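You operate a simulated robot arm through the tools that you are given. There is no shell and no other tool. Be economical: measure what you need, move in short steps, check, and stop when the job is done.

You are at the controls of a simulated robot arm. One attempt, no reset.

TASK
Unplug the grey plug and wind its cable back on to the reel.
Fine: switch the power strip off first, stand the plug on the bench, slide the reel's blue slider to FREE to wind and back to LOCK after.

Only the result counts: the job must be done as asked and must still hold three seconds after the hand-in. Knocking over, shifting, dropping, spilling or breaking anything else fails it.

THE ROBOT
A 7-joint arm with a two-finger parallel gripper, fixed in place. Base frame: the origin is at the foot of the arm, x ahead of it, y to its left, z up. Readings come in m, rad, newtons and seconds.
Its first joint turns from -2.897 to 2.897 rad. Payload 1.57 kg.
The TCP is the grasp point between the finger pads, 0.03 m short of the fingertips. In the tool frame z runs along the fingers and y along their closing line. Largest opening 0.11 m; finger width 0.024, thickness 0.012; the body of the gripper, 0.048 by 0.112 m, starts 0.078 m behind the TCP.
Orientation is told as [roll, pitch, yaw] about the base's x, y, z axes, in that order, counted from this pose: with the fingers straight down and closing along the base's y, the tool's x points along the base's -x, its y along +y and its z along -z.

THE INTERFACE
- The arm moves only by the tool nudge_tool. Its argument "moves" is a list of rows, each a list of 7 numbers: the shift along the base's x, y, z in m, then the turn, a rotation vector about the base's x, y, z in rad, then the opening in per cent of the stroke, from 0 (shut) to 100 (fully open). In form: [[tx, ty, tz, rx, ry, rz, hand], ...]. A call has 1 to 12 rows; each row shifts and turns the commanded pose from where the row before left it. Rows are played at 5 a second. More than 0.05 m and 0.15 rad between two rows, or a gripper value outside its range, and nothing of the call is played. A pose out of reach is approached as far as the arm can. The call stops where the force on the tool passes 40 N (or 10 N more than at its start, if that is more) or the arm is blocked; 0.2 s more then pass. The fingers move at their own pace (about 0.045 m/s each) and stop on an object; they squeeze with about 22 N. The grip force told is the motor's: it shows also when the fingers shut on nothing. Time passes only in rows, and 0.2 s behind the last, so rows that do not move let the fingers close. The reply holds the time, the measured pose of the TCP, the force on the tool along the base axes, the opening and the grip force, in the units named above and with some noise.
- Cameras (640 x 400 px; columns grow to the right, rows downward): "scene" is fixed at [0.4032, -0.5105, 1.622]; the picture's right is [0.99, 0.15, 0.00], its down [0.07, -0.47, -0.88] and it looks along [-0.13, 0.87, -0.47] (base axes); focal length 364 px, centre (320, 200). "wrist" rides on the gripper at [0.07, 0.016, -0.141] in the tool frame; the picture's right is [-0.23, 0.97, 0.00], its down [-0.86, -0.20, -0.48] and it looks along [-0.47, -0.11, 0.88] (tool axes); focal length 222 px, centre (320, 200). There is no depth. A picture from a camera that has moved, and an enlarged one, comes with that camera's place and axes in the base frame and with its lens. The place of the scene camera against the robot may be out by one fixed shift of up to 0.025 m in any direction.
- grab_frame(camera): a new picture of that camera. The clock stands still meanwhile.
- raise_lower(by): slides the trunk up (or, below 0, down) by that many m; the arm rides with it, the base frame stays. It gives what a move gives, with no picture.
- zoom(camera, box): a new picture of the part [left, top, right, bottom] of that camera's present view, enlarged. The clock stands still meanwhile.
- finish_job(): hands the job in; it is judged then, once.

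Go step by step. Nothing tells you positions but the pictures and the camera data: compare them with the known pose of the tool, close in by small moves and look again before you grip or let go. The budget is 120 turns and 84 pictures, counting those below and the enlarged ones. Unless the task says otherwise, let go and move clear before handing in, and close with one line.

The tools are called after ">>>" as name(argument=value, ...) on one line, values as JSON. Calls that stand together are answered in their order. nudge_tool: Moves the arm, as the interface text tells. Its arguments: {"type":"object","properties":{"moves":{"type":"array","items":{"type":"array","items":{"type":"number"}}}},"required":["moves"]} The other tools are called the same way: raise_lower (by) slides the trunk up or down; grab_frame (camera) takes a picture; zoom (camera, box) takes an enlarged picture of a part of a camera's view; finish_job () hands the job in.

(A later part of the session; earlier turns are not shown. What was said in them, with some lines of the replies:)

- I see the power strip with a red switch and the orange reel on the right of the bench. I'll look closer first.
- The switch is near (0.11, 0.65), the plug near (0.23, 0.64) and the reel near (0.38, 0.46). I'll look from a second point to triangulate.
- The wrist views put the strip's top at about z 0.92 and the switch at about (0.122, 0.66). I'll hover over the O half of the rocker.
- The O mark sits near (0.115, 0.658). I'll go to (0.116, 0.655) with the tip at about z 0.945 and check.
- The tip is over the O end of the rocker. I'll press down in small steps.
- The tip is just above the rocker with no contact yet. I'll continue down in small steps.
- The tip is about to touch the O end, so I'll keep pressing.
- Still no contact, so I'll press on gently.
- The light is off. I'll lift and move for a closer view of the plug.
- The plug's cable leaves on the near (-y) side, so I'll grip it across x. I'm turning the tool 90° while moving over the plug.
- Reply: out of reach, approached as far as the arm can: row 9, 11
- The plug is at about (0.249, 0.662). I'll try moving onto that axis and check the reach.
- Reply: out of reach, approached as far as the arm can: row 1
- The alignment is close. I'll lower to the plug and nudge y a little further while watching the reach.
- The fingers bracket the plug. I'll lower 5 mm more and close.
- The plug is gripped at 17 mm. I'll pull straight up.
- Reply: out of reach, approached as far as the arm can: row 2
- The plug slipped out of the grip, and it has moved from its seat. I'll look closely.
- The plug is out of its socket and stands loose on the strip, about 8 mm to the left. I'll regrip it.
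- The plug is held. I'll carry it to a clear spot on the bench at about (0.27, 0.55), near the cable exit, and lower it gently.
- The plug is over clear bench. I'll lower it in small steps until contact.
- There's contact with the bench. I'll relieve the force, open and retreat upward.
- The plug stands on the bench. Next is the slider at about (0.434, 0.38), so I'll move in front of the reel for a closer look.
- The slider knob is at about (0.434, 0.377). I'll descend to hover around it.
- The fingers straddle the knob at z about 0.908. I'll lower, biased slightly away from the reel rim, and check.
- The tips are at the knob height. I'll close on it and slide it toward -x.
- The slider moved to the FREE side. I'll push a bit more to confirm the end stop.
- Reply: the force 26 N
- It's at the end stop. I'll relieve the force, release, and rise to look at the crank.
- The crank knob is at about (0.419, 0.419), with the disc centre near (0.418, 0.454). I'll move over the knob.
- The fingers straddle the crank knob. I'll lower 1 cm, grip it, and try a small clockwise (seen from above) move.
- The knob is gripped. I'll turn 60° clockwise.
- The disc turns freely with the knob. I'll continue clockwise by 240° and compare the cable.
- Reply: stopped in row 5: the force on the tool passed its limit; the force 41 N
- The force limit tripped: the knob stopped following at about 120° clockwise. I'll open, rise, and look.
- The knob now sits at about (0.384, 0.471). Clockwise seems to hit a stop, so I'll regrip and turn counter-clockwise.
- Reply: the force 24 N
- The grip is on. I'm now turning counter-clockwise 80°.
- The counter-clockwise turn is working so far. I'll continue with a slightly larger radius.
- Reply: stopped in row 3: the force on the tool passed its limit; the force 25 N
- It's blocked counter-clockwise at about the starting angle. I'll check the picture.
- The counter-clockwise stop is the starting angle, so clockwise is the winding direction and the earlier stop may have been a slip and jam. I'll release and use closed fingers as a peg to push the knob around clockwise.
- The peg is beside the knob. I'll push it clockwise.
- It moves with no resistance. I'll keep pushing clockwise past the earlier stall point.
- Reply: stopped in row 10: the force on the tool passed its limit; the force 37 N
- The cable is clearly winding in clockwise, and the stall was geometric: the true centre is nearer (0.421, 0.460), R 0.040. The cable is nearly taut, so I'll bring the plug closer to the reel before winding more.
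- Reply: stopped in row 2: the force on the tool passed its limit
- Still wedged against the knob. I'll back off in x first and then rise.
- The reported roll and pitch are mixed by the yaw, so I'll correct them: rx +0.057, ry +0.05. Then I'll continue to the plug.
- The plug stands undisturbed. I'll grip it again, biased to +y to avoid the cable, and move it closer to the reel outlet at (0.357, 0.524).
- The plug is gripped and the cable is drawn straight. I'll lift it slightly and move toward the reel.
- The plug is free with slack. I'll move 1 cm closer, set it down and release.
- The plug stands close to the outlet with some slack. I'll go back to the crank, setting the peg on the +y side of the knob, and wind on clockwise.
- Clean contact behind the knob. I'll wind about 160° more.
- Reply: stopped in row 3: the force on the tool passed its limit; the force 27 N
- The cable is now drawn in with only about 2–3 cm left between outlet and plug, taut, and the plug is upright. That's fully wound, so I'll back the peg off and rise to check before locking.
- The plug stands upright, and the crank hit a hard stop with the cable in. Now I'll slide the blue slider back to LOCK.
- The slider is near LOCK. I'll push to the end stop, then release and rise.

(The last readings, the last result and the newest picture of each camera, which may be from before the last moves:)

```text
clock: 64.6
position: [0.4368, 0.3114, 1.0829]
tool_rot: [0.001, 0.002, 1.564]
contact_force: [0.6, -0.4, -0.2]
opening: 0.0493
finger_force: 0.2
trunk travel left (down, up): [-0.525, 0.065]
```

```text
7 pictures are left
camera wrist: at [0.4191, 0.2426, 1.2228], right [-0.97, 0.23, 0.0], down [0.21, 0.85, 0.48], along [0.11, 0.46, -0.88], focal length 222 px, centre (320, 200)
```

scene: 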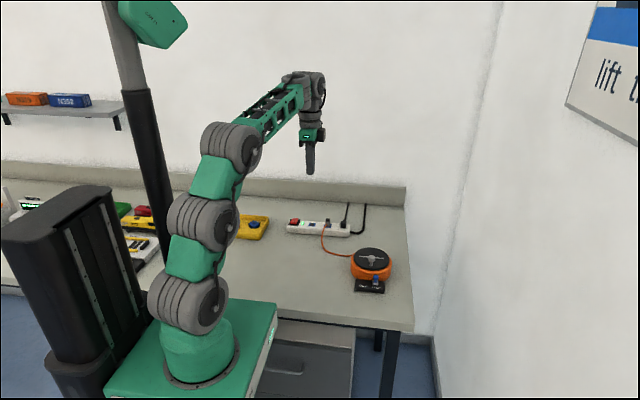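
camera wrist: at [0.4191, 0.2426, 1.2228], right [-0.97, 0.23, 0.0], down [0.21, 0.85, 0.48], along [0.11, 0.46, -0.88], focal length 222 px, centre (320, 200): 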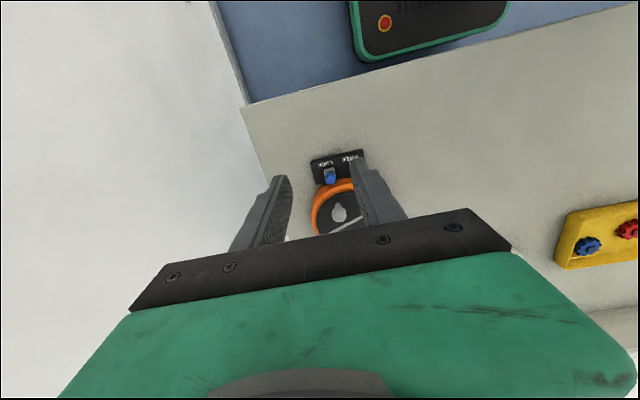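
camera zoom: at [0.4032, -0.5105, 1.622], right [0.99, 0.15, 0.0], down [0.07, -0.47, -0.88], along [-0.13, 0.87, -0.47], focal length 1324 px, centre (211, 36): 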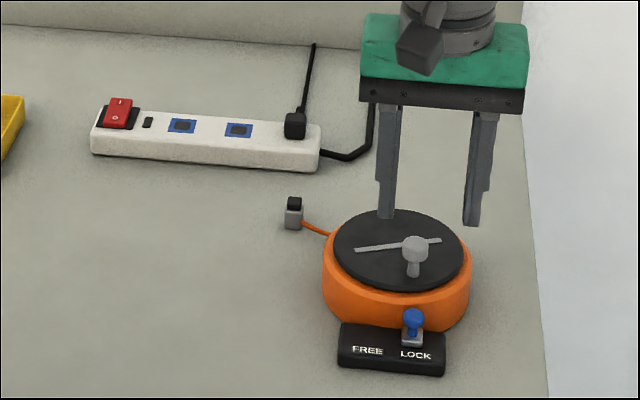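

The switch is off, the plug stands on the bench by the reel, the cable is drawn in and the slider is at LOCK, with the arm clear. I'm handing in.

>>> finish_job()

```text
The job is handed in.
```

I switched the strip off, unplugged the grey plug and stood it on the bench. I wound the cable in until the crank stopped, leaving about 2–3 cm between the reel and the plug, then slid the reel back to LOCK and handed in.
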